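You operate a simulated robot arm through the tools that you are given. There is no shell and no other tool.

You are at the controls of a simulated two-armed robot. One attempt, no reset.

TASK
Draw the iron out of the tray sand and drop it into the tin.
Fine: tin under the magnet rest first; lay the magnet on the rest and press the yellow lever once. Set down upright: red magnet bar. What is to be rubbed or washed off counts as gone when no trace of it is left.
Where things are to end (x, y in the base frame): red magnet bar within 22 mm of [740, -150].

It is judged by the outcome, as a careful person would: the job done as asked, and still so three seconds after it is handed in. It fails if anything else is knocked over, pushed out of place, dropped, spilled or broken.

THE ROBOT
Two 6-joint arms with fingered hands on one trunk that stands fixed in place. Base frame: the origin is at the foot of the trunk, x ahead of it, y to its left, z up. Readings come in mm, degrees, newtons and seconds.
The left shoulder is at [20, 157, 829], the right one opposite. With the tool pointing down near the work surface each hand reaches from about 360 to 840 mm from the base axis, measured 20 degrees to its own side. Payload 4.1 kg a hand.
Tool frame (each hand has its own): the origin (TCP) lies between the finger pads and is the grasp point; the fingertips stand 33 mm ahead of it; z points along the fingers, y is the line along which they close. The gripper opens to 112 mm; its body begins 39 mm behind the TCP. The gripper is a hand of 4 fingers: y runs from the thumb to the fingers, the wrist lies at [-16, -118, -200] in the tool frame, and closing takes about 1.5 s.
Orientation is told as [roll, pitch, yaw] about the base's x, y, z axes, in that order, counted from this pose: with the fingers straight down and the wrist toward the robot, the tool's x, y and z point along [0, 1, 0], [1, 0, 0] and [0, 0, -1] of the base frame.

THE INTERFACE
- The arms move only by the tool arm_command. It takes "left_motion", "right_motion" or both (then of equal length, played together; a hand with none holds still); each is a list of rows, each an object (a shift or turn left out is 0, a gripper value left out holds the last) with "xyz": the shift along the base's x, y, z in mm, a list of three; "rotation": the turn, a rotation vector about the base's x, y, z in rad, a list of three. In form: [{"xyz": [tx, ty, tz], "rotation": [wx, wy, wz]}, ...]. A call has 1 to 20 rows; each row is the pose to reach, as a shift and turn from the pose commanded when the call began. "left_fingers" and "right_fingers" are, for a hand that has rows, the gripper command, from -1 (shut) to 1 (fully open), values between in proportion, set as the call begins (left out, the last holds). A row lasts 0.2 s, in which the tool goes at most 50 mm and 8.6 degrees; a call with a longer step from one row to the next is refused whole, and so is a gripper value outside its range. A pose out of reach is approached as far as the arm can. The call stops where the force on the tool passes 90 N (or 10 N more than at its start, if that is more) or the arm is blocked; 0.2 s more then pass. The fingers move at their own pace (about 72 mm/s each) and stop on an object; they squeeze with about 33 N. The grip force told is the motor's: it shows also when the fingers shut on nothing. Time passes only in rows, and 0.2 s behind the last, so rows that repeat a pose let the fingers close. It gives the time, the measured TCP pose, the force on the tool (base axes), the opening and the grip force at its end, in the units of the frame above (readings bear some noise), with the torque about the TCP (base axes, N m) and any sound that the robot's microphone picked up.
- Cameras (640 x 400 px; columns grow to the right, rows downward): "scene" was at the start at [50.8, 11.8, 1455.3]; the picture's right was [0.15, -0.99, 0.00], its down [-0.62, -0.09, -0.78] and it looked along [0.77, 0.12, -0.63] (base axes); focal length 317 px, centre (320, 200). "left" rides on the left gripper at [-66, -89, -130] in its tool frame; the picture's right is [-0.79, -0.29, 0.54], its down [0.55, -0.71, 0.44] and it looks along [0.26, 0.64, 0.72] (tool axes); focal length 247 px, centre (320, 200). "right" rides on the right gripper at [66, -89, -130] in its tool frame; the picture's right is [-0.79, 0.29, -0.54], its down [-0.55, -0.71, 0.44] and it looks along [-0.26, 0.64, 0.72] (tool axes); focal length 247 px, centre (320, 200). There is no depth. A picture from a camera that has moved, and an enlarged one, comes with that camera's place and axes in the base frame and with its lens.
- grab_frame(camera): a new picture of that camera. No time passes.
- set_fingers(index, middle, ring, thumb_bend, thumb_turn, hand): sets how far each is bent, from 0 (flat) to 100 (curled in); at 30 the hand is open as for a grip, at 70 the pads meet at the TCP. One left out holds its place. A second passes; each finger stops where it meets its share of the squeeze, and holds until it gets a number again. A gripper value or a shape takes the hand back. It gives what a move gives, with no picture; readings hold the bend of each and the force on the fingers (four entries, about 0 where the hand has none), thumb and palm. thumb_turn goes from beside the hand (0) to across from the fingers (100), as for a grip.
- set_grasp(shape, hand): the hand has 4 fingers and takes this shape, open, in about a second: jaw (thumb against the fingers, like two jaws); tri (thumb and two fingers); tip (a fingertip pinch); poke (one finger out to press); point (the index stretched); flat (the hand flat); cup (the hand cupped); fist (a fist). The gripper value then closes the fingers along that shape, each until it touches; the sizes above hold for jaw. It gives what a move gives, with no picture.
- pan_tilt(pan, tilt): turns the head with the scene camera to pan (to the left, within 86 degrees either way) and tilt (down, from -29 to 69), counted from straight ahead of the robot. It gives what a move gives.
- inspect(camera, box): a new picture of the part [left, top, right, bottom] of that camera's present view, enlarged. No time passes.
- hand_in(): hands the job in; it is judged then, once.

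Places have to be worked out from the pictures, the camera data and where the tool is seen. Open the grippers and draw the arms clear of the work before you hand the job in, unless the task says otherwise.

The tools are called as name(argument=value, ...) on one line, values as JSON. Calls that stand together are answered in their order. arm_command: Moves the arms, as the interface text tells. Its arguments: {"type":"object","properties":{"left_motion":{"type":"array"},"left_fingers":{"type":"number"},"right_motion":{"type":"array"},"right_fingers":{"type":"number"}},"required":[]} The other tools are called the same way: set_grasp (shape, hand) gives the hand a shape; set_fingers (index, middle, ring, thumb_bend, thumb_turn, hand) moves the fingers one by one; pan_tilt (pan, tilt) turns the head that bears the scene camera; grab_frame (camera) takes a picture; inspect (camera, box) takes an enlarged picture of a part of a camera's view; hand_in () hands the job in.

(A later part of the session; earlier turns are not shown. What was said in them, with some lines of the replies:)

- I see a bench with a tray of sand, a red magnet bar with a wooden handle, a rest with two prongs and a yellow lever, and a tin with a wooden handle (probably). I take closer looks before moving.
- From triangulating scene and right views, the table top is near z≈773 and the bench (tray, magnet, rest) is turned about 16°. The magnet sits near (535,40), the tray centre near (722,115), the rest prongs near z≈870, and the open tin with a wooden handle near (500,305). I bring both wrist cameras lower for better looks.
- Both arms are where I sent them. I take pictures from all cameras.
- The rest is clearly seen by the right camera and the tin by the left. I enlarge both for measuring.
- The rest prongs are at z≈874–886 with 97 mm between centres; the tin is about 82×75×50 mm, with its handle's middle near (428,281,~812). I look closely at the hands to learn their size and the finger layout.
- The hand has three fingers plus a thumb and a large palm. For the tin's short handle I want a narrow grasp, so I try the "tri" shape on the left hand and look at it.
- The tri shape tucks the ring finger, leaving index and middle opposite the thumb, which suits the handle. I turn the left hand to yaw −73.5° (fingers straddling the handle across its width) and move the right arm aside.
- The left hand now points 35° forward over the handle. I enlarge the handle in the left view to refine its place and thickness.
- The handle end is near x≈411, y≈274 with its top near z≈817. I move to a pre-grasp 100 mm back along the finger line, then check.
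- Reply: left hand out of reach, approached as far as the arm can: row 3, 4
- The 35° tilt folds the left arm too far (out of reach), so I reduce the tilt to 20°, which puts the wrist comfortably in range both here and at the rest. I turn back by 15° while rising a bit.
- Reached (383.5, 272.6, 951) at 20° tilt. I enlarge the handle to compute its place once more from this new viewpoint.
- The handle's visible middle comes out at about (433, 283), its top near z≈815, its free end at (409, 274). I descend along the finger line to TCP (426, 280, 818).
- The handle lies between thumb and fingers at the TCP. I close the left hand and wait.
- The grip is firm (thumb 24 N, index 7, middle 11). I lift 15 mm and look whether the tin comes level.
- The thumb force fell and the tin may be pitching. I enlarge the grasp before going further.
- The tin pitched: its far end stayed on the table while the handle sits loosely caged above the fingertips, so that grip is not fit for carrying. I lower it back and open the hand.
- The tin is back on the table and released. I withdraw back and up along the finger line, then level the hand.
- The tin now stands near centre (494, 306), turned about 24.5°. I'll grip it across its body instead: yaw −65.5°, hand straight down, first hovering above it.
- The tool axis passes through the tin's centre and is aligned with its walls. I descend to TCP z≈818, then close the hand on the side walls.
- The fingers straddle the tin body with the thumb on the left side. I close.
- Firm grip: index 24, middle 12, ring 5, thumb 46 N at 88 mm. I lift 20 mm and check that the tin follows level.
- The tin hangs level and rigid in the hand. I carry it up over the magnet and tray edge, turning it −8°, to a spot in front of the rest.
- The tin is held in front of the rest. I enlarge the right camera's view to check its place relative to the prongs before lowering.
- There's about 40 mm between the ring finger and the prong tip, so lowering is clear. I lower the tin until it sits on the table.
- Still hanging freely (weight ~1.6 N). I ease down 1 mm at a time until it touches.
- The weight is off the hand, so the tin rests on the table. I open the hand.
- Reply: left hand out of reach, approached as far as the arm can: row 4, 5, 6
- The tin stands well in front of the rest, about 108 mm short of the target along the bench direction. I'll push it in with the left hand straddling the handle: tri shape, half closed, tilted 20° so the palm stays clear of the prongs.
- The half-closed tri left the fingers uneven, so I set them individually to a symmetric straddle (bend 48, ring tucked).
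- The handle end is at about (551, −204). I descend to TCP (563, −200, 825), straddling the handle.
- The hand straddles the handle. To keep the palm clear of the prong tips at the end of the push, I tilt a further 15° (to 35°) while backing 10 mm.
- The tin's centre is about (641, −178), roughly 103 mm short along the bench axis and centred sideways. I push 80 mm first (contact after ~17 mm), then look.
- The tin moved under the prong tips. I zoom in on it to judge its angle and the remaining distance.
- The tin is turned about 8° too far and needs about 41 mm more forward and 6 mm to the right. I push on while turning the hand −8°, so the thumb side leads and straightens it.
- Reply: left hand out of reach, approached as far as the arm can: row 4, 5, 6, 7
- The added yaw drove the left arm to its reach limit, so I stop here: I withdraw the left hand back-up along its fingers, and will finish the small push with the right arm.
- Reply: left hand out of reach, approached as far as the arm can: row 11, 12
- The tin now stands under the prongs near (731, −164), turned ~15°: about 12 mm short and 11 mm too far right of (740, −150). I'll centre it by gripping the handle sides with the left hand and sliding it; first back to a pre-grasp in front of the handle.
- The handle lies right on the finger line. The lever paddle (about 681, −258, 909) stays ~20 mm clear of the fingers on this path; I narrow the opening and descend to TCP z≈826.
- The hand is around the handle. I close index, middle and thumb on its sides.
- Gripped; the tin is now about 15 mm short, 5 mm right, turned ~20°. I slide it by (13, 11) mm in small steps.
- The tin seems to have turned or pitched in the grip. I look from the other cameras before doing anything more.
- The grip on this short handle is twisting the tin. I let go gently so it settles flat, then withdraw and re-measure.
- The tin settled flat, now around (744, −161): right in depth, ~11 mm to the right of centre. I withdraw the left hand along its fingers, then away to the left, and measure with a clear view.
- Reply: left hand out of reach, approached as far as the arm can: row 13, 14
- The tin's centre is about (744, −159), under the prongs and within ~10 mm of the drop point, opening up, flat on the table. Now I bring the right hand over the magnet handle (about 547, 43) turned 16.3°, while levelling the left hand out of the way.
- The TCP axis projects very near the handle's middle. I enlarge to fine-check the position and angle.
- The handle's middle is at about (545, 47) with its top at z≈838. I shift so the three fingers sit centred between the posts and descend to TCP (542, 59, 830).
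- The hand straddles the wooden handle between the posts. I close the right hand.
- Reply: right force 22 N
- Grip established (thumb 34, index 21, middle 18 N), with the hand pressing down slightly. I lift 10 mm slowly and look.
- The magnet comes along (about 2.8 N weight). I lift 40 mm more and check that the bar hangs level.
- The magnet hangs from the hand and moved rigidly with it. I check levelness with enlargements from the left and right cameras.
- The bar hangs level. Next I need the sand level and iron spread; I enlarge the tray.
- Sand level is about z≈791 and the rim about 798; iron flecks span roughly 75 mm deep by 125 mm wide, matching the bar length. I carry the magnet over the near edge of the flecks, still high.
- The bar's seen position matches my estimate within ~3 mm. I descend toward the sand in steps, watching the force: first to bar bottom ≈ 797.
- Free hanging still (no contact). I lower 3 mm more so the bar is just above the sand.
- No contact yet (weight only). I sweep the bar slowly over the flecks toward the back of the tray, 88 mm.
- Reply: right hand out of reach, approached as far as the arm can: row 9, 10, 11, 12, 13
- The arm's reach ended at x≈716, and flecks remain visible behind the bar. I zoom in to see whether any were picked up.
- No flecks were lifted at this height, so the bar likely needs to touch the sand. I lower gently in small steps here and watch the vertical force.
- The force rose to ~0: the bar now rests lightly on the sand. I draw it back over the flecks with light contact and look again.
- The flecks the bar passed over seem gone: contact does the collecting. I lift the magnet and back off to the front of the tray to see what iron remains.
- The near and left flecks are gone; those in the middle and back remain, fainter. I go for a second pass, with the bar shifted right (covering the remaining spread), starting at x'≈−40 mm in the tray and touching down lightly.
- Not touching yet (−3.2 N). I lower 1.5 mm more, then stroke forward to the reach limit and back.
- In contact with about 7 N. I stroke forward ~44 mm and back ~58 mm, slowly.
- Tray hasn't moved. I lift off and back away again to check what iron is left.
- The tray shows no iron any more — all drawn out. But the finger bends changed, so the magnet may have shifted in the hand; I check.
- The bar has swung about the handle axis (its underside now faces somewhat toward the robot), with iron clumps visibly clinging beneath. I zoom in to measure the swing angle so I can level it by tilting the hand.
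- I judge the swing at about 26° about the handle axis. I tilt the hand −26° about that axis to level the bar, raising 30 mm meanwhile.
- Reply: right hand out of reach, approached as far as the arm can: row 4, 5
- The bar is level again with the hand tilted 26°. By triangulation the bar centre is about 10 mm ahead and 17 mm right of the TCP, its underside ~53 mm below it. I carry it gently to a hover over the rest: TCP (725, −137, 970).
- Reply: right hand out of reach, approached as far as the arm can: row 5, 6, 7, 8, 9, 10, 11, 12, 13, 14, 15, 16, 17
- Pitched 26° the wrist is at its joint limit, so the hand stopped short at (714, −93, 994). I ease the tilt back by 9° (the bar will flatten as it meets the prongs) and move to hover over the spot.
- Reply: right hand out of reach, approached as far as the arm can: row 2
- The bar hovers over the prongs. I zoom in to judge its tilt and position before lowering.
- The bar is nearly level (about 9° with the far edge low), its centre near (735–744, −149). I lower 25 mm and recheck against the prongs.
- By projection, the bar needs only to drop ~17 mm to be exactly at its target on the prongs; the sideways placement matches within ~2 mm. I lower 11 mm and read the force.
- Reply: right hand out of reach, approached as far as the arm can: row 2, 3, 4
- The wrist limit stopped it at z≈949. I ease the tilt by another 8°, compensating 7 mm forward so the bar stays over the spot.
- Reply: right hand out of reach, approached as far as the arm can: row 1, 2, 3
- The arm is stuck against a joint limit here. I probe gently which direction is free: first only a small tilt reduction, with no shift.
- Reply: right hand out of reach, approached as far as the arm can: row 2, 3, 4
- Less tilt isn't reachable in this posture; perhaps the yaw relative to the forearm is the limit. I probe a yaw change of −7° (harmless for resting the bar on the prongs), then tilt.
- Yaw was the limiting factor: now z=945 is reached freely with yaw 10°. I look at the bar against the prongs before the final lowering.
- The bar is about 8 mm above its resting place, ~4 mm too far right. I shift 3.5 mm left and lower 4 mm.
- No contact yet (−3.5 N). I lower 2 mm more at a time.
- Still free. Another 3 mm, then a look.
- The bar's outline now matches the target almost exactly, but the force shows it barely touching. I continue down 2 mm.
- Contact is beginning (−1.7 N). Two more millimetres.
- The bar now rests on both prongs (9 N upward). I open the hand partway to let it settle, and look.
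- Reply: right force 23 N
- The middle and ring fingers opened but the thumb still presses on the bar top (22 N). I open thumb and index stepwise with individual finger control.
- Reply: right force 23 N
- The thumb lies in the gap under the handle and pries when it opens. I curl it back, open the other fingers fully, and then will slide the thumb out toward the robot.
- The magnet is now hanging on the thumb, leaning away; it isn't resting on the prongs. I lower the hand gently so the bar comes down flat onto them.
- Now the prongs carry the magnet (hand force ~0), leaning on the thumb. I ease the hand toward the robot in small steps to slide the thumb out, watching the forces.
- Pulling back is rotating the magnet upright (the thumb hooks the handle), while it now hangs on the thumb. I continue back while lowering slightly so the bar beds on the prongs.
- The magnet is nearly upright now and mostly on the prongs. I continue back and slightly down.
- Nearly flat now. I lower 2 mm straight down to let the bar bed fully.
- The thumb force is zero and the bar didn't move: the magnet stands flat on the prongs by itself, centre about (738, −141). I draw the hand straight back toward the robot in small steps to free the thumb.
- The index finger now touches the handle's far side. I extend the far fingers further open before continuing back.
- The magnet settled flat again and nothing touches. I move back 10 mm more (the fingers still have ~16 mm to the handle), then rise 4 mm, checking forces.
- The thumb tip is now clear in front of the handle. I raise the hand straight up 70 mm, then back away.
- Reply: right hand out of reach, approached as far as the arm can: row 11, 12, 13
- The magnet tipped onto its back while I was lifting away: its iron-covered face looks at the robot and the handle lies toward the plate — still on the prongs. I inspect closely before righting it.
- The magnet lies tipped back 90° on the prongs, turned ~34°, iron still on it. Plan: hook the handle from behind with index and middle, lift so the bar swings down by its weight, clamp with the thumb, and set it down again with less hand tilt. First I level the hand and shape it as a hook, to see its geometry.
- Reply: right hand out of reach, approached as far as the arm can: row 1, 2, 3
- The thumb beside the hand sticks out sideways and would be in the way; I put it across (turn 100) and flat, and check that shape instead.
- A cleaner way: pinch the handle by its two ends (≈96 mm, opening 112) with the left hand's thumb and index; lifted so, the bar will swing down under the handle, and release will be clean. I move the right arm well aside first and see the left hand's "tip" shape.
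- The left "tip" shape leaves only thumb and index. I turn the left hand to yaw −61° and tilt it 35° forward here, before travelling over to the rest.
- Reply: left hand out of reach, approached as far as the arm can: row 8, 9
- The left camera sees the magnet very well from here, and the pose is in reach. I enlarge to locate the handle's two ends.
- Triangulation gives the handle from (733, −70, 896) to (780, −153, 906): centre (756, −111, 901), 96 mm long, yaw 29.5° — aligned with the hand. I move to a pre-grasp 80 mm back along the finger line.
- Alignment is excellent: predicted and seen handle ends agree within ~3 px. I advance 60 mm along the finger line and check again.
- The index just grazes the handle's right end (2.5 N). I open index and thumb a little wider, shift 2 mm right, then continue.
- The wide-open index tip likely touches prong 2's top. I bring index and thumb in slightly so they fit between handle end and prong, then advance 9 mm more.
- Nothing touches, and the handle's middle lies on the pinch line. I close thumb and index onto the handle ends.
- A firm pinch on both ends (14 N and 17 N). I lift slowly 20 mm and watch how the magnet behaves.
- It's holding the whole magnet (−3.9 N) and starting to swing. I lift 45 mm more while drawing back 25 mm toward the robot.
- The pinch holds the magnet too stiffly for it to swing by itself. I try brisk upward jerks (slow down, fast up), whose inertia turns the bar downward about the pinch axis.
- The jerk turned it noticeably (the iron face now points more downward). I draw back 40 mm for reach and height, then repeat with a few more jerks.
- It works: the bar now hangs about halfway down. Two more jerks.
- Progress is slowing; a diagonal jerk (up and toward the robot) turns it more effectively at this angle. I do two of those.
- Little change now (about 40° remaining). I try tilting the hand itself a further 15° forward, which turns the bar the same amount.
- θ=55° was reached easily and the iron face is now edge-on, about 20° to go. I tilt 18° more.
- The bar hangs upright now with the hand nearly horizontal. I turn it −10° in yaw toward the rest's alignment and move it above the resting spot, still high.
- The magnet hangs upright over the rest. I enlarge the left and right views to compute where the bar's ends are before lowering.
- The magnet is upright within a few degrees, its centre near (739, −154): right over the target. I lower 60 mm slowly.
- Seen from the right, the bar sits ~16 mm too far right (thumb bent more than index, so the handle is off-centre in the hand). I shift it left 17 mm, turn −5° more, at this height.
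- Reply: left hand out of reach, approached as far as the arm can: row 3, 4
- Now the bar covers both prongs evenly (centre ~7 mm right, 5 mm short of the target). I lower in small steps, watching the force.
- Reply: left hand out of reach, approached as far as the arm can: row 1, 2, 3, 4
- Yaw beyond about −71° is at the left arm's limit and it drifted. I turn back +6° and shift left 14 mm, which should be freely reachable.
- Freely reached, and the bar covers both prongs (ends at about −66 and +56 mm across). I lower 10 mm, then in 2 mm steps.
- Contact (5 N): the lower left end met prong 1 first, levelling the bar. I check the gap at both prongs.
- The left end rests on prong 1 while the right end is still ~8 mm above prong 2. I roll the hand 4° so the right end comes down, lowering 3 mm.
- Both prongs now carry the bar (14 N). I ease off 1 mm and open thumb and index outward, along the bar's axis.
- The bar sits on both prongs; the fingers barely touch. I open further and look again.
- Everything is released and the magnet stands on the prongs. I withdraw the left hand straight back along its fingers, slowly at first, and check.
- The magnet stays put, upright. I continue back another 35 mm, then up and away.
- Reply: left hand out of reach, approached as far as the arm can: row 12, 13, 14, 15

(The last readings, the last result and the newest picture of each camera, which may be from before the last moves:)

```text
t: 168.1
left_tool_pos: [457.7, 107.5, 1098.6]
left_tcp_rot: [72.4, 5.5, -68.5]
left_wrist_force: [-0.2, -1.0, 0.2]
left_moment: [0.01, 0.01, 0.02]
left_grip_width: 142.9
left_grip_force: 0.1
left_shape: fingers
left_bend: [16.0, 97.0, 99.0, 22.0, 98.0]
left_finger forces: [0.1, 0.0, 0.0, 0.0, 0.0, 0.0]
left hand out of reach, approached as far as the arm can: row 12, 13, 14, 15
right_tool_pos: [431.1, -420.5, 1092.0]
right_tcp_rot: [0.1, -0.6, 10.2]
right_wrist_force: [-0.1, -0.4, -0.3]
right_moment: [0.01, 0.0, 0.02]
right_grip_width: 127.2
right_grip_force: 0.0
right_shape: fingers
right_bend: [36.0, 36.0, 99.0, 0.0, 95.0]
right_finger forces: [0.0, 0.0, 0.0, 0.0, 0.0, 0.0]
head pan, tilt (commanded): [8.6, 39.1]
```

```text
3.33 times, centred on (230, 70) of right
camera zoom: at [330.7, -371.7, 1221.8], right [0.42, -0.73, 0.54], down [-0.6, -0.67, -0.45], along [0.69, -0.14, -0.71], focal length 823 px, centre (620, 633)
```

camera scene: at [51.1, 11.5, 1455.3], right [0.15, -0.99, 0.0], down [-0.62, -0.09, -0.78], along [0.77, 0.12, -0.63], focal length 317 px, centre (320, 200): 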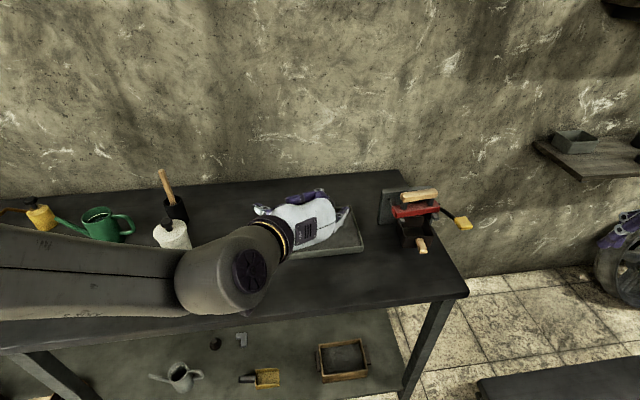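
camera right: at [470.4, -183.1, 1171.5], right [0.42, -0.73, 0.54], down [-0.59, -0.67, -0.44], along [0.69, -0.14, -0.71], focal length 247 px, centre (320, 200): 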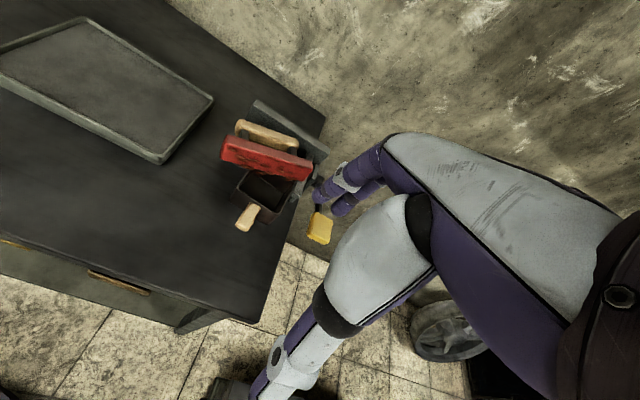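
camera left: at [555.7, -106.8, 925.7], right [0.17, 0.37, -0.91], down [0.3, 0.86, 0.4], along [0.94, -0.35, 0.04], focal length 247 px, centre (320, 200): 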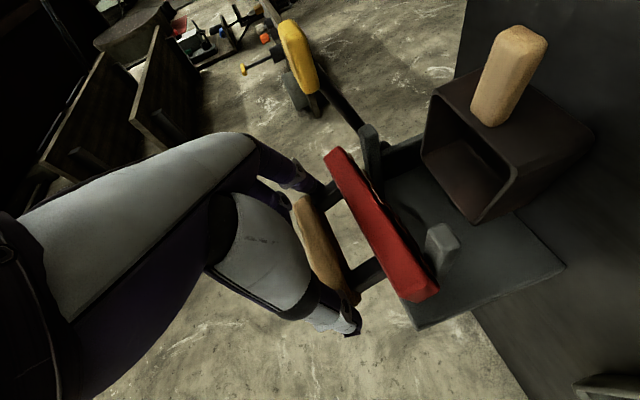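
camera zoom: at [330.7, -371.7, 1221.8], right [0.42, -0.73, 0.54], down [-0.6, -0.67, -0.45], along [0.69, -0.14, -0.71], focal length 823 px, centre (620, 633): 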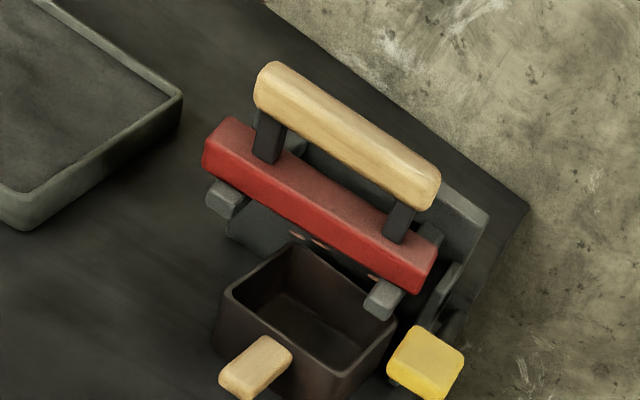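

The magnet now lies upright across both prongs with its centre at about (736, −150), the tin right beneath. Next is the lever: its paddle's top is at about (681, −257, 911). I put the right hand in the poke shape and look at it.

set_grasp(shape="poke", hand="right")

grab_frame(camera="right")

inspect(camera="scene", box=[480, 130, 640, 290])

```text
t: 169.0
left_tool_pos: [456.8, 106.2, 1098.5]
left_tcp_rot: [72.4, 5.5, -68.5]
left_wrist_force: [-0.4, 0.3, 0.5]
left_moment: [0.04, 0.0, 0.01]
left_grip_width: 142.8
left_grip_force: 0.0
left_shape: fingers
left_bend: [16.0, 97.0, 99.0, 22.0, 98.0]
left_finger forces: [0.0, 0.0, 0.0, 0.1, 0.0, 0.0]
right_tool_pos: [430.6, -420.7, 1092.3]
right_tcp_rot: [0.1, -0.7, 10.3]
right_wrist_force: [0.4, -0.1, 0.1]
right_moment: [0.0, -0.02, 0.0]
right_grip_width: 0.0
right_grip_force: 0.1
right_shape: poke
right_bend: [70.0, 70.0, 99.0, 100.0, 100.0]
right_finger forces: [0.0, 0.0, 0.0, 0.0, 0.1, 0.0]
head pan, tilt (commanded): [8.6, 39.1]
```

```text
taken
camera right: at [330.5, -371.4, 1221.9], right [0.42, -0.73, 0.54], down [-0.59, -0.67, -0.44], along [0.69, -0.14, -0.71], focal length 247 px, centre (320, 200)
```

right: 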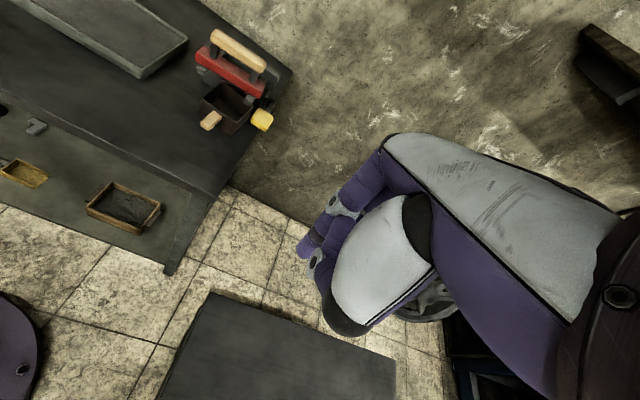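

```text
2.50 times, centred on (560, 210) of scene
camera zoom: at [50.8, 11.9, 1455.3], right [0.15, -0.99, 0.0], down [-0.62, -0.09, -0.78], along [0.77, 0.12, -0.63], focal length 792 px, centre (-280, 175)
```

zoom: 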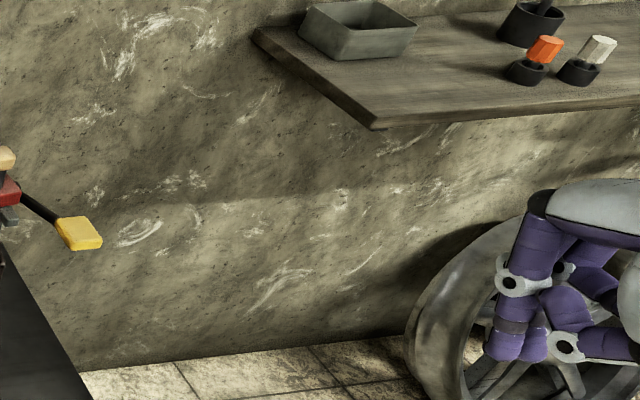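

Index and middle tips meet near the TCP in this shape, fit for pressing. I bring the hand over the paddle, still ~50 mm above it.

arm_command(right_motion=[{"xyz": [32, 20, -5]}, {"xyz": [64, 41, -12]}, {"xyz": [96, 62, -22]}, {"xyz": [128, 82, -36]}, {"xyz": [160, 103, -52]}, {"xyz": [192, 124, -70]}, {"xyz": [224, 145, -88]}, {"xyz": [255.4, 164.7, -105]}, {"xyz": [255.4, 164.7, -105]}])

grab_frame(camera="right")

inspect(camera="scene", box=[380, 120, 520, 270])

```text
t: 171.0
left_tool_pos: [458.3, 106.5, 1098.6]
left_tcp_rot: [72.4, 5.5, -68.3]
left_wrist_force: [-0.4, -0.7, 0.4]
left_moment: [0.0, -0.01, -0.01]
left_grip_width: 142.5
left_grip_force: 0.2
left_shape: fingers
left_bend: [16.0, 97.0, 99.0, 22.0, 98.0]
left_finger forces: [0.0, 0.0, 0.0, 0.1, 0.1, 0.1]
right_tool_pos: [686.9, -253.9, 987.0]
right_tcp_rot: [0.0, -0.7, 10.3]
right_wrist_force: [0.1, -0.4, 0.0]
right_moment: [0.01, -0.03, 0.03]
right_grip_width: 0.0
right_grip_force: 0.0
right_shape: poke
right_bend: [70.0, 70.0, 99.0, 100.0, 100.0]
right_finger forces: [0.0, 0.0, 0.0, 0.0, 0.0, 0.0]
head pan, tilt (commanded): [8.6, 39.1]
```

```text
taken
camera right: at [585.4, -205.4, 1116.9], right [0.42, -0.73, 0.54], down [-0.59, -0.67, -0.45], along [0.69, -0.14, -0.71], focal length 247 px, centre (320, 200)
```

right: 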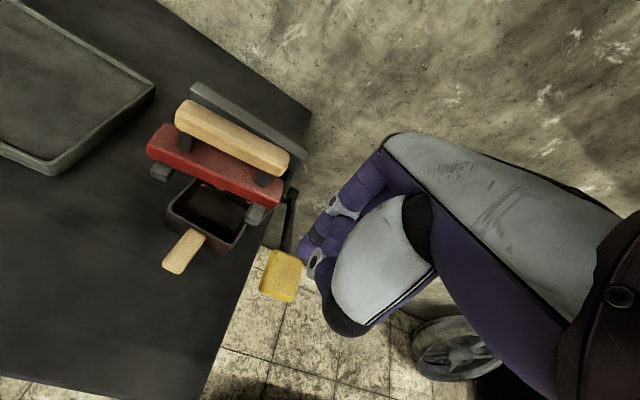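

```text
2.67 times, centred on (450, 195) of scene
camera zoom: at [50.7, 11.8, 1455.3], right [0.15, -0.99, 0.0], down [-0.62, -0.09, -0.78], along [0.77, 0.12, -0.63], focal length 845 px, centre (-27, 213)
```

zoom: 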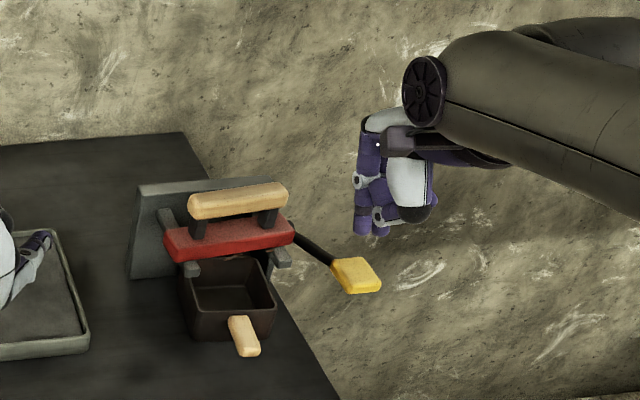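

The fingertips are exactly above the paddle. I lower 40 mm, then proceed in small steps until contact.

arm_command(right_motion=[{"xyz": [0, 0, -12]}, {"xyz": [0, 0, -24]}, {"xyz": [0, 0, -34]}, {"xyz": [0, 0, -40]}, {"xyz": [0, 0, -40]}])

grab_frame(camera="right")

inspect(camera="scene", box=[390, 150, 500, 260])

```text
t: 172.2
left_tool_pos: [457.6, 107.3, 1099.2]
left_tcp_rot: [72.4, 5.5, -68.5]
left_wrist_force: [0.0, -0.5, 1.0]
left_moment: [0.01, 0.02, 0.02]
left_grip_width: 143.0
left_grip_force: 0.0
left_shape: fingers
left_bend: [16.0, 97.0, 99.0, 22.0, 98.0]
left_finger forces: [0.0, 0.1, 0.0, 0.1, 0.1, 0.0]
right_tool_pos: [686.3, -254.3, 947.0]
right_tcp_rot: [0.1, -0.7, 10.2]
right_wrist_force: [1.1, 0.1, -0.3]
right_moment: [-0.01, -0.03, -0.02]
right_grip_width: 0.0
right_grip_force: 0.0
right_shape: poke
right_bend: [70.0, 70.0, 99.0, 100.0, 100.0]
right_finger forces: [0.0, 0.3, 0.1, 0.0, 0.1, 0.0]
head pan, tilt (commanded): [8.6, 39.1]
```

```text
taken
camera right: at [585.3, -206.3, 1077.2], right [0.42, -0.73, 0.54], down [-0.59, -0.67, -0.44], along [0.69, -0.14, -0.71], focal length 247 px, centre (320, 200)
```

right: 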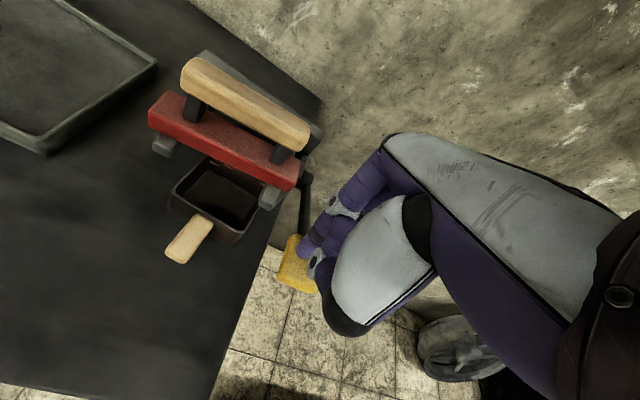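

```text
3.64 times, centred on (445, 205) of scene
camera zoom: at [50.8, 11.9, 1455.3], right [0.15, -0.99, 0.0], down [-0.62, -0.09, -0.78], along [0.77, 0.12, -0.63], focal length 1152 px, centre (-134, 182)
```

zoom: 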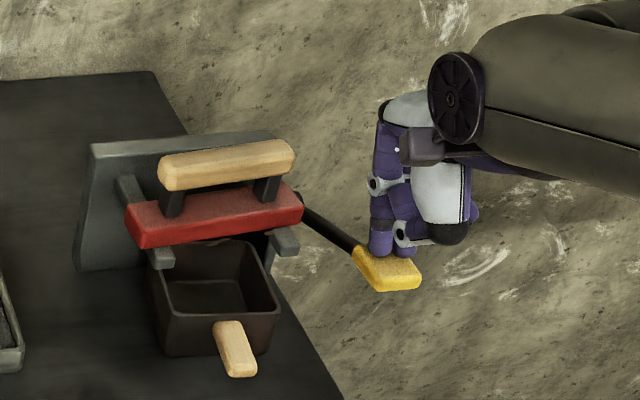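

The tips are just touching the far part of the paddle. I lift 4 mm, shift 9 mm toward its middle, and then press down in small steps.

arm_command(right_motion=[{"xyz": [0, 0, 4]}, {"xyz": [-9, -2, 4]}, {"xyz": [-9, -2, 0]}, {"xyz": [-9, -2, -3]}, {"xyz": [-9, -2, -6]}, {"xyz": [-9, -2, -6]}])

inspect(camera="scene", box=[390, 150, 500, 260])

```text
t: 173.6
left_tool_pos: [456.5, 107.1, 1098.6]
left_tcp_rot: [72.4, 5.5, -68.4]
left_wrist_force: [0.5, -0.2, 0.0]
left_moment: [0.0, 0.04, -0.02]
left_grip_width: 142.9
left_grip_force: 0.0
left_shape: fingers
left_bend: [16.0, 97.0, 99.0, 22.0, 98.0]
left_finger forces: [0.0, 0.0, 0.0, 0.0, 0.0, 0.1]
right_tool_pos: [677.1, -257.8, 941.4]
right_tcp_rot: [0.1, -0.7, 10.3]
right_wrist_force: [-1.1, -0.4, 0.8]
right_moment: [0.01, 0.0, -0.01]
right_grip_width: 0.0
right_grip_force: 0.1
right_shape: poke
right_bend: [70.0, 70.0, 99.0, 100.0, 100.0]
right_finger forces: [0.0, 0.5, 0.0, 0.0, 0.0, 0.0]
head pan, tilt (commanded): [8.6, 39.1]
```

```text
3.64 times, centred on (445, 205) of scene
camera zoom: at [50.8, 11.8, 1455.3], right [0.15, -0.99, 0.0], down [-0.62, -0.09, -0.78], along [0.77, 0.12, -0.63], focal length 1152 px, centre (-134, 182)
```

zoom: 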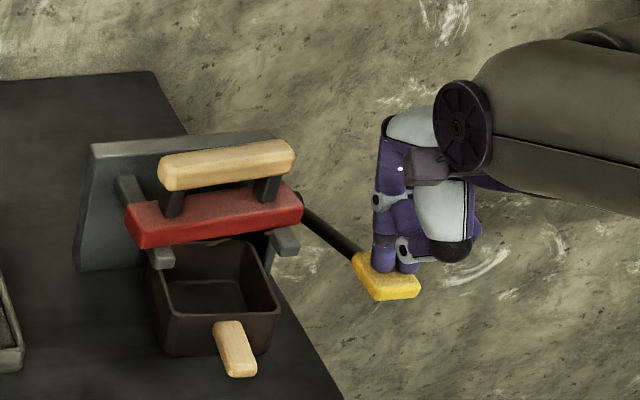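

Contact with light resistance; the paddle follows. I press on down 12 mm more, drifting slightly with its arc, listening for a click.

arm_command(right_motion=[{"xyz": [-0.7, -0.2, -3]}, {"xyz": [-1.4, -0.4, -6]}, {"xyz": [-2.1, -0.6, -9]}, {"xyz": [-2.8, -0.8, -12]}, {"xyz": [-2.8, -0.8, -12]}])

inspect(camera="scene", box=[390, 150, 500, 260])

```text
t: 174.8
left_tool_pos: [458.1, 106.5, 1099.6]
left_tcp_rot: [72.4, 5.6, -68.4]
left_wrist_force: [0.3, -0.1, 0.1]
left_moment: [0.0, 0.02, -0.02]
left_grip_width: 142.7
left_grip_force: 0.1
left_shape: fingers
left_bend: [16.0, 97.0, 99.0, 22.0, 98.0]
left_finger forces: [0.1, 0.0, 0.0, 0.1, 0.0, 0.0]
right_tool_pos: [673.3, -258.0, 929.7]
right_tcp_rot: [0.2, -0.7, 10.3]
right_wrist_force: [-0.1, -0.8, 0.7]
right_moment: [0.05, 0.0, 0.02]
right_grip_width: 0.1
right_grip_force: 0.1
right_shape: poke
right_bend: [70.0, 70.0, 99.0, 100.0, 100.0]
right_finger forces: [0.0, 0.6, 0.0, 0.0, 0.0, 0.0]
head pan, tilt (commanded): [8.6, 39.1]
```

```text
3.64 times, centred on (445, 205) of scene
camera zoom: at [50.8, 11.9, 1455.3], right [0.15, -0.99, 0.0], down [-0.62, -0.09, -0.78], along [0.77, 0.12, -0.63], focal length 1152 px, centre (-134, 182)
```

zoom: 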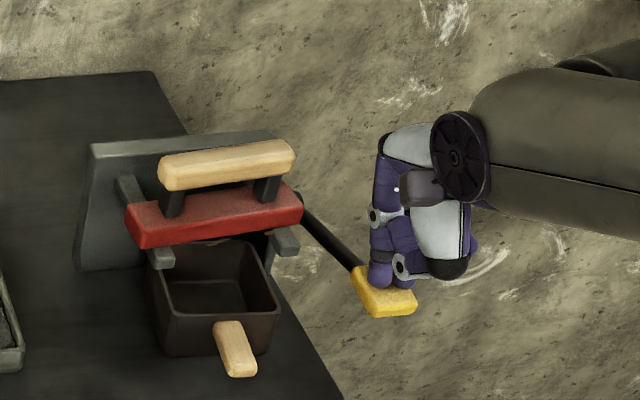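

The lever follows down with little resistance (0.7 N). I press on 15 mm further.

arm_command(right_motion=[{"xyz": [-0.5, -0.1, -3]}, {"xyz": [-1, -0.2, -6]}, {"xyz": [-1.5, -0.3, -9]}, {"xyz": [-2, -0.4, -12]}, {"xyz": [-2.3, -0.5, -15]}, {"xyz": [-2.3, -0.5, -15]}])

inspect(camera="scene", box=[390, 150, 500, 260])

```text
t: 176.2
left_tool_pos: [458.9, 106.3, 1099.2]
left_tcp_rot: [72.5, 5.5, -68.3]
left_wrist_force: [-0.6, 0.9, -0.3]
left_moment: [0.0, 0.02, 0.02]
left_grip_width: 142.6
left_grip_force: 0.0
left_shape: fingers
left_bend: [16.0, 97.0, 99.0, 22.0, 98.0]
left_finger forces: [0.1, 0.0, 0.0, 0.0, 0.0, 0.1]
right_tool_pos: [672.9, -258.1, 914.6]
right_tcp_rot: [0.0, -0.7, 10.3]
right_wrist_force: [-0.4, 0.2, 1.4]
right_moment: [-0.01, 0.03, -0.01]
right_grip_width: 0.1
right_grip_force: 0.1
right_shape: poke
right_bend: [70.0, 70.0, 99.0, 100.0, 100.0]
right_finger forces: [1.1, 0.2, 0.0, 0.0, 0.1, 0.0]
head pan, tilt (commanded): [8.6, 39.1]
```

```text
3.64 times, centred on (445, 205) of scene
camera zoom: at [50.8, 11.8, 1455.3], right [0.15, -0.99, 0.0], down [-0.62, -0.09, -0.78], along [0.77, 0.12, -0.63], focal length 1152 px, centre (-134, 182)
```

zoom: 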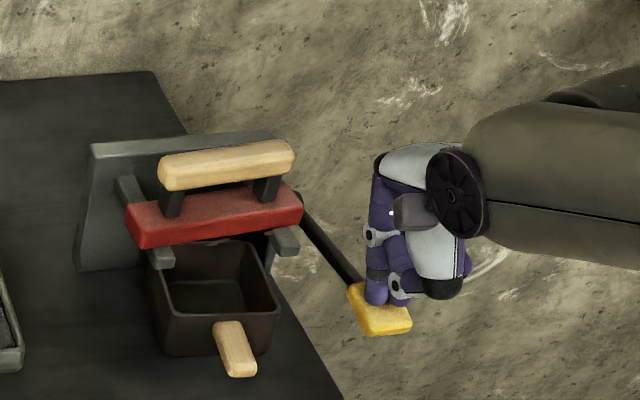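

Resistance grows slowly (1.4 N). Another 15 mm.

arm_command(right_motion=[{"xyz": [0, 0, -3]}, {"xyz": [0, 0, -6]}, {"xyz": [0, 0, -9]}, {"xyz": [0, 0, -12]}, {"xyz": [0, 0, -15]}, {"xyz": [0, 0, -15]}])

inspect(camera="scene", box=[390, 150, 500, 260])

```text
t: 177.6
left_tool_pos: [458.9, 107.2, 1098.4]
left_tcp_rot: [72.5, 5.4, -68.4]
left_wrist_force: [-1.5, 0.3, 0.3]
left_moment: [0.0, -0.02, 0.04]
left_grip_width: 142.5
left_grip_force: 0.0
left_shape: fingers
left_bend: [16.0, 97.0, 99.0, 22.0, 98.0]
left_finger forces: [0.1, 0.1, 0.1, 0.0, 0.0, 0.0]
right_tool_pos: [672.3, -258.4, 899.0]
right_tcp_rot: [0.1, -0.7, 10.3]
right_wrist_force: [-0.3, -1.1, 1.4]
right_moment: [0.02, 0.03, 0.05]
right_grip_width: 0.1
right_grip_force: 0.0
right_shape: poke
right_bend: [70.0, 70.0, 99.0, 100.0, 100.0]
right_finger forces: [1.6, 0.1, 0.1, 0.1, 0.1, 0.0]
head pan, tilt (commanded): [8.6, 39.1]
```

```text
3.64 times, centred on (445, 205) of scene
camera zoom: at [50.8, 11.8, 1455.3], right [0.15, -0.99, 0.0], down [-0.62, -0.09, -0.78], along [0.77, 0.12, -0.63], focal length 1152 px, centre (-134, 182)
```

zoom: 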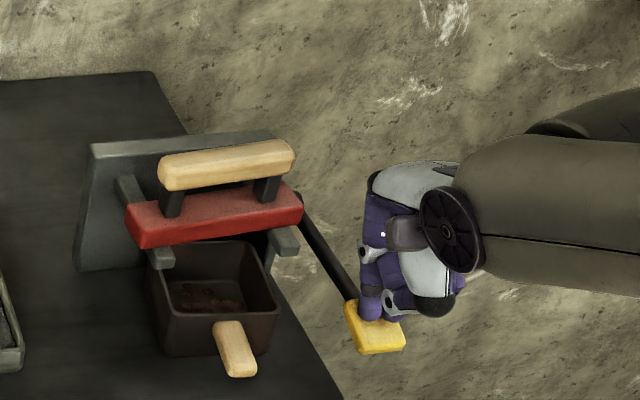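

Brown flecks have appeared inside the tin: the iron has dropped. I zoom in to confirm before releasing the lever.

inspect(camera="scene", box=[415, 200, 475, 255])

inspect(camera="right", box=[130, 40, 330, 280])

```text
7.27 times, centred on (445, 228) of scene
camera zoom: at [50.8, 11.8, 1455.3], right [0.15, -0.99, 0.0], down [-0.62, -0.09, -0.78], along [0.77, 0.12, -0.63], focal length 2304 px, centre (-589, 0)
```

zoom: 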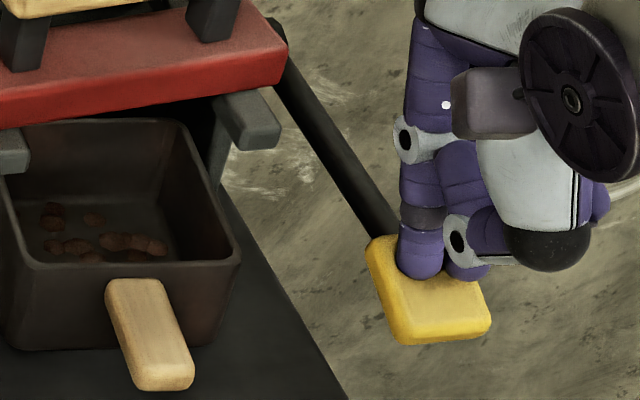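

```text
1.67 times, centred on (230, 160) of right
camera zoom: at [571.4, -209.8, 1028.9], right [0.42, -0.73, 0.54], down [-0.59, -0.67, -0.44], along [0.69, -0.14, -0.71], focal length 412 px, centre (470, 267)
```

zoom: 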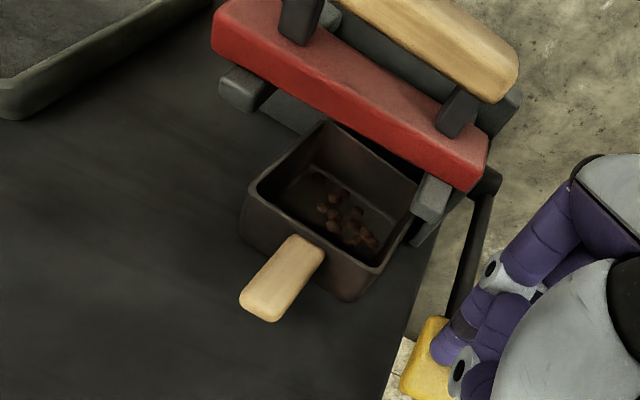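

The iron lies in the tin, and no clumps hang under the bar any more. I let the lever rise by lifting the hand slowly, following its arc.

arm_command(right_motion=[{"xyz": [0, 0, 5]}, {"xyz": [0, 0, 10]}, {"xyz": [0, 0, 15]}, {"xyz": [0.5, 0.1, 20]}, {"xyz": [1, 0.2, 25]}, {"xyz": [1.5, 0.3, 30]}, {"xyz": [2, 0.5, 35]}, {"xyz": [3, 0.7, 40]}, {"xyz": [4, 1, 45]}, {"xyz": [4, 1, 52]}, {"xyz": [4, 1, 60]}, {"xyz": [4, 1, 75]}, {"xyz": [4, 1, 95]}, {"xyz": [4, 1, 95]}])

inspect(camera="scene", box=[380, 150, 500, 270])

grab_frame(camera="right")

```text
t: 180.6
left_tool_pos: [458.0, 106.7, 1099.2]
left_tcp_rot: [72.4, 5.4, -68.4]
left_wrist_force: [-0.5, -0.6, -0.4]
left_moment: [-0.02, -0.01, -0.02]
left_grip_width: 142.7
left_grip_force: 0.0
left_shape: fingers
left_bend: [16.0, 97.0, 99.0, 22.0, 98.0]
left_finger forces: [0.0, 0.0, 0.1, 0.0, 0.1, 0.0]
right_tool_pos: [675.6, -256.4, 995.6]
right_tcp_rot: [0.0, -0.8, 10.4]
right_wrist_force: [-0.3, -0.6, -0.1]
right_moment: [0.0, 0.0, -0.01]
right_grip_width: 0.0
right_grip_force: 0.0
right_shape: poke
right_bend: [70.0, 70.0, 99.0, 100.0, 100.0]
right_finger forces: [0.1, 0.1, 0.1, 0.1, 0.0, 0.0]
head pan, tilt (commanded): [8.6, 39.1]
```

```text
3.33 times, centred on (440, 210) of scene
camera zoom: at [50.9, 11.8, 1455.3], right [0.15, -0.99, 0.0], down [-0.62, -0.09, -0.78], along [0.77, 0.12, -0.63], focal length 1056 px, centre (-80, 167)
```

zoom: 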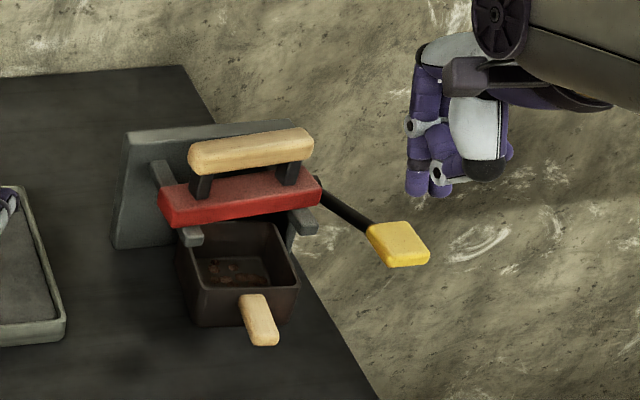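

```text
taken
camera right: at [575.4, -208.7, 1123.9], right [0.42, -0.73, 0.54], down [-0.59, -0.67, -0.45], along [0.69, -0.14, -0.71], focal length 247 px, centre (320, 200)
```

right: 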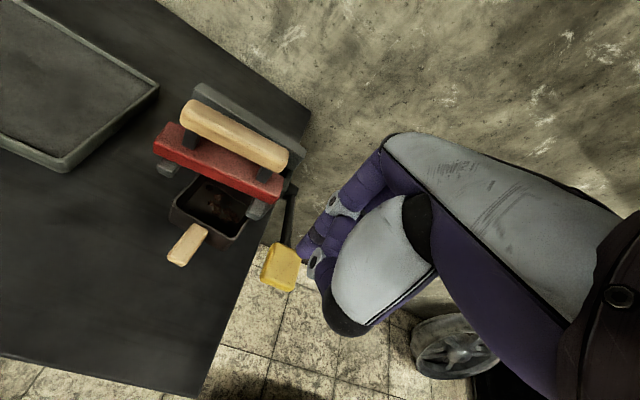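

The lever is back up, the magnet rests upright, the iron lies in the tin. I draw the right arm away and level the left hand, moving it off to the left.

arm_command(right_motion=[{"xyz": [-25, -15, 15]}, {"xyz": [-55, -35, 30]}, {"xyz": [-85, -56, 45]}, {"xyz": [-115, -77, 58]}, {"xyz": [-145, -98, 70]}, {"xyz": [-175, -119, 80]}, {"xyz": [-205, -140, 88]}, {"xyz": [-235, -160, 95]}, {"xyz": [-240, -163, 95]}], left_motion=[{"xyz": [0, 0, 0], "rotation": [-0.0486, 0.1201, 0]}, {"xyz": [0, 5, 0], "rotation": [-0.0971, 0.2403, 0]}, {"xyz": [0, 15, 0], "rotation": [-0.1457, 0.3604, 0]}, {"xyz": [0, 30, 0], "rotation": [-0.1943, 0.4806, 0]}, {"xyz": [0, 50, 0], "rotation": [-0.2429, 0.6007, 0]}, {"xyz": [0, 75, 0], "rotation": [-0.2914, 0.7209, 0]}, {"xyz": [0, 105, 0], "rotation": [-0.34, 0.841, 0]}, {"xyz": [-5, 140, 0], "rotation": [-0.34, 0.841, 0]}, {"xyz": [-10, 175, 0], "rotation": [-0.34, 0.841, 0]}])

set_grasp(shape="jaw", hand="right")

set_grasp(shape="jaw", hand="left")

grab_frame(camera="scene")

```text
t: 182.6
left_tool_pos: [445.0, 280.8, 1100.5]
left_tcp_rot: [21.1, 0.8, -72.7]
left_wrist_force: [0.2, 0.7, 0.4]
left_moment: [0.01, 0.02, 0.0]
left_grip_width: 143.2
left_grip_force: 0.0
left_shape: fingers
left_bend: [16.0, 97.0, 99.0, 22.0, 98.0]
left_finger forces: [0.0, 0.1, 0.1, 0.1, 0.0, 0.0]
left hand out of reach, approached as far as the arm can: row 4, 5
right_tool_pos: [435.5, -421.4, 1090.1]
right_tcp_rot: [0.1, -0.6, 10.4]
right_wrist_force: [-0.1, -0.7, 0.4]
right_moment: [-0.04, 0.04, 0.02]
right_grip_width: 0.0
right_grip_force: 0.2
right_shape: poke
right_bend: [70.0, 70.0, 99.0, 100.0, 100.0]
right_finger forces: [0.1, 0.0, 0.0, 0.0, 0.0, 0.1]
head pan, tilt (commanded): [8.6, 39.1]
```

```text
t: 183.5
left_tool_pos: [447.3, 280.1, 1100.9]
left_tcp_rot: [21.0, 0.8, -72.7]
left_wrist_force: [-0.3, -1.3, 0.7]
left_moment: [0.01, 0.02, 0.0]
left_grip_width: 143.0
left_grip_force: 0.0
left_shape: fingers
left_bend: [16.0, 97.0, 99.0, 22.0, 98.0]
left_finger forces: [0.0, 0.0, 0.1, 0.0, 0.0, 0.0]
right_tool_pos: [434.8, -421.0, 1089.3]
right_tcp_rot: [0.0, -0.7, 10.3]
right_wrist_force: [0.0, -0.5, -0.1]
right_moment: [0.0, 0.01, 0.01]
right_grip_width: 111.9
right_grip_force: 0.0
right_shape: jaw
right_bend: [30.0, 30.0, 30.0, 30.0, 98.0]
right_finger forces: [0.0, 0.0, 0.1, 0.1, 0.0, 0.0]
head pan, tilt (commanded): [8.6, 39.1]
```

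```text
t: 184.4
left_tool_pos: [446.3, 279.2, 1099.3]
left_tcp_rot: [21.1, 0.8, -72.7]
left_wrist_force: [-1.0, -0.1, -0.5]
left_moment: [0.0, 0.0, 0.0]
left_grip_width: 111.9
left_grip_force: 0.1
left_shape: jaw
left_bend: [30.0, 30.0, 30.0, 30.0, 98.0]
left_finger forces: [0.1, 0.1, 0.0, 0.0, 0.1, 0.0]
right_tool_pos: [434.4, -421.1, 1090.0]
right_tcp_rot: [0.0, -0.7, 10.3]
right_wrist_force: [0.5, -0.4, -0.5]
right_moment: [-0.02, -0.01, -0.02]
right_grip_width: 111.5
right_grip_force: 0.1
right_shape: jaw
right_bend: [30.0, 30.0, 30.0, 30.0, 98.0]
right_finger forces: [0.1, 0.0, 0.1, 0.1, 0.0, 0.1]
head pan, tilt (commanded): [8.6, 39.1]
```

```text
taken
camera scene: at [50.8, 11.8, 1455.3], right [0.15, -0.99, 0.0], down [-0.62, -0.09, -0.78], along [0.77, 0.12, -0.63], focal length 317 px, centre (320, 200)
```

scene: 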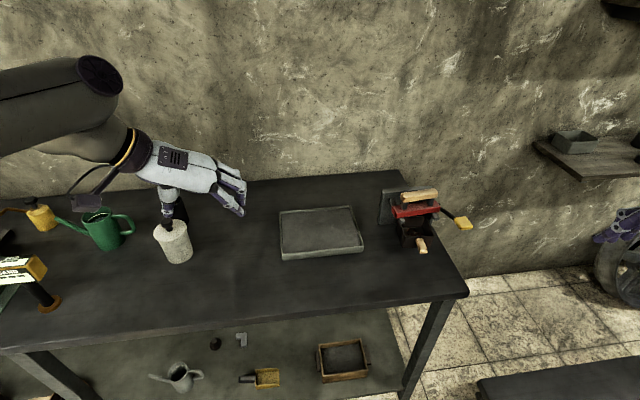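

Arms are mostly clear. I inspect the tray, the tin, the magnet and the table for any leftover or stray iron.

inspect(camera="scene", box=[270, 200, 370, 265])

inspect(camera="scene", box=[375, 180, 480, 265])

inspect(camera="right", box=[140, 10, 300, 140])

inspect(camera="scene", box=[300, 240, 470, 320])

```text
6.15 times, centred on (320, 232) of scene
camera zoom: at [50.8, 11.8, 1455.3], right [0.15, -0.99, 0.0], down [-0.62, -0.09, -0.78], along [0.77, 0.12, -0.63], focal length 1950 px, centre (320, 0)
```

zoom: 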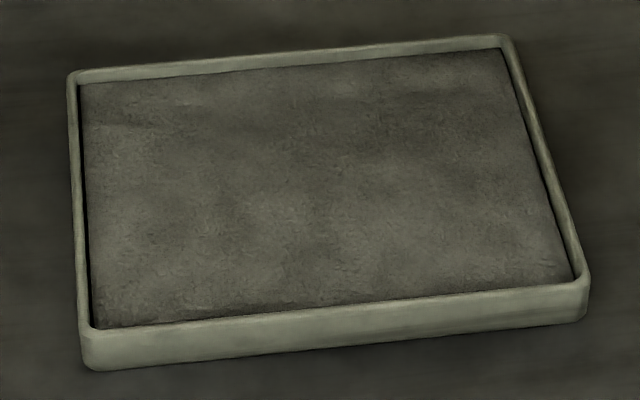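

```text
4.71 times, centred on (428, 222) of scene
camera zoom: at [50.8, 11.8, 1455.3], right [0.15, -0.99, 0.0], down [-0.62, -0.09, -0.78], along [0.77, 0.12, -0.63], focal length 1491 px, centre (-186, 94)
```

zoom: 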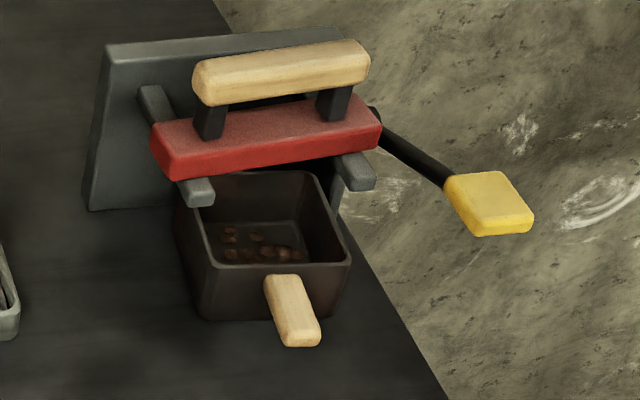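

```text
3.08 times, centred on (220, 75) of right
camera zoom: at [335.0, -372.4, 1219.4], right [0.42, -0.73, 0.54], down [-0.59, -0.67, -0.44], along [0.69, -0.14, -0.71], focal length 760 px, centre (628, 585)
```

zoom: 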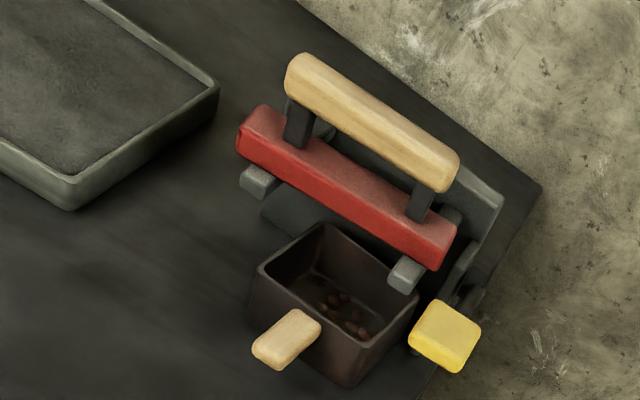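

```text
3.76 times, centred on (385, 280) of scene
camera zoom: at [50.8, 11.8, 1455.3], right [0.15, -0.99, 0.0], down [-0.62, -0.09, -0.78], along [0.77, 0.12, -0.63], focal length 1193 px, centre (75, -101)
```

zoom: 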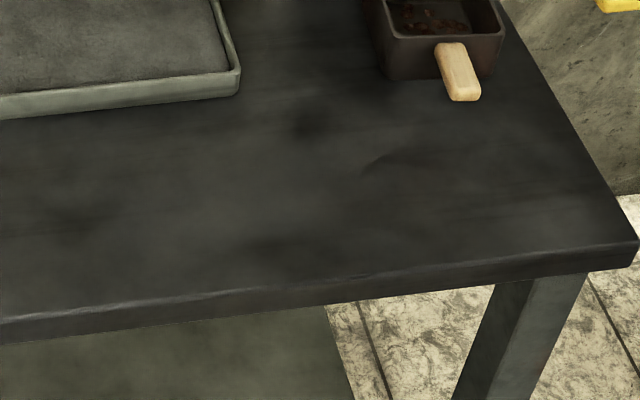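

No iron remains in the tray, none lies on the table, the tin holds it, and the magnet stands upright at about (736, −150). I draw both arms a little further clear.

arm_command(left_motion=[{"xyz": [-10, 30, 10]}, {"xyz": [-20, 60, 20]}, {"xyz": [-30, 90, 30]}, {"xyz": [-40, 115, 40]}, {"xyz": [-40, 115, 40]}], right_motion=[{"xyz": [-5, -5, 15]}, {"xyz": [-10, -10, 30]}, {"xyz": [-15, -15, 45]}, {"xyz": [-20, -20, 60]}, {"xyz": [-20, -20, 60]}])

grab_frame(camera="scene")

```text
t: 185.6
left_tool_pos: [405.0, 396.8, 1139.0]
left_tcp_rot: [21.1, 0.8, -72.8]
left_wrist_force: [0.2, -0.3, 1.2]
left_moment: [-0.01, 0.03, 0.01]
left_grip_width: 111.9
left_grip_force: 0.1
left_shape: jaw
left_bend: [30.0, 30.0, 30.0, 30.0, 98.0]
left_finger forces: [0.0, 0.0, 0.0, 0.1, 0.0, 0.1]
right_tool_pos: [417.1, -440.8, 1150.3]
right_tcp_rot: [0.1, -0.6, 10.3]
right_wrist_force: [-0.8, 0.0, 0.0]
right_moment: [-0.02, 0.03, 0.02]
right_grip_width: 111.9
right_grip_force: 0.0
right_shape: jaw
right_bend: [30.0, 30.0, 30.0, 30.0, 98.0]
right_finger forces: [0.0, 0.1, 0.1, 0.0, 0.0, 0.1]
head pan, tilt (commanded): [8.6, 39.1]
```

```text
taken
camera scene: at [50.9, 11.8, 1455.3], right [0.15, -0.99, 0.0], down [-0.62, -0.09, -0.78], along [0.77, 0.12, -0.63], focal length 317 px, centre (320, 200)
```

scene: 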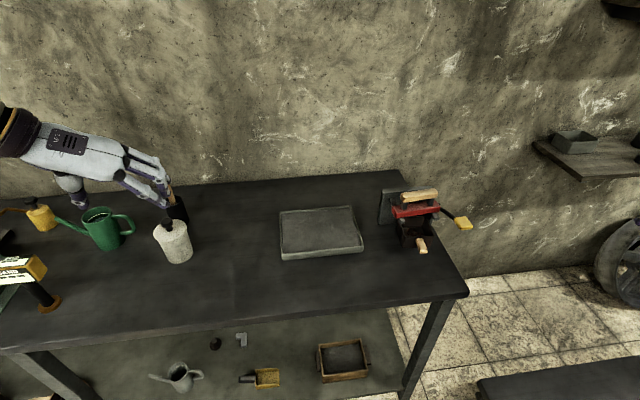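

Both grippers are open and the arms clear; the other objects are as they were, the magnet is upright on the rest, the iron is in the tin. I hand the job in.

hand_in()

```text
The job is handed in.
```

I've handed the job in: the iron is out of the tray sand and in the tin. The hand-in gave no verdict, so what follows is from my own last pictures.

- **Iron:** The tray shows no flecks. Iron lies in the tin, and I saw none on the magnet bar or on the table.
- **Tin:** It went under the magnet rest first, before the magnet. It sits about 10 mm to the right of the drop point and turned a few degrees from the rest.
- **Red magnet bar:** It lies upright across both prongs of the rest, with its centre at about (736, −150). That is roughly 4 mm from your target.
- **Yellow lever:** I pressed it once. It has come back up.
- **Everything else:** The tray and the other objects are where they were. Both grippers are open and the arms are clear.

While I was letting go of the magnet the first time, it tipped onto its back on the prongs. I picked it up by the ends of its handle with the left hand, turned it upright and set it down again before pressing the lever. The iron stayed on the bar through this.
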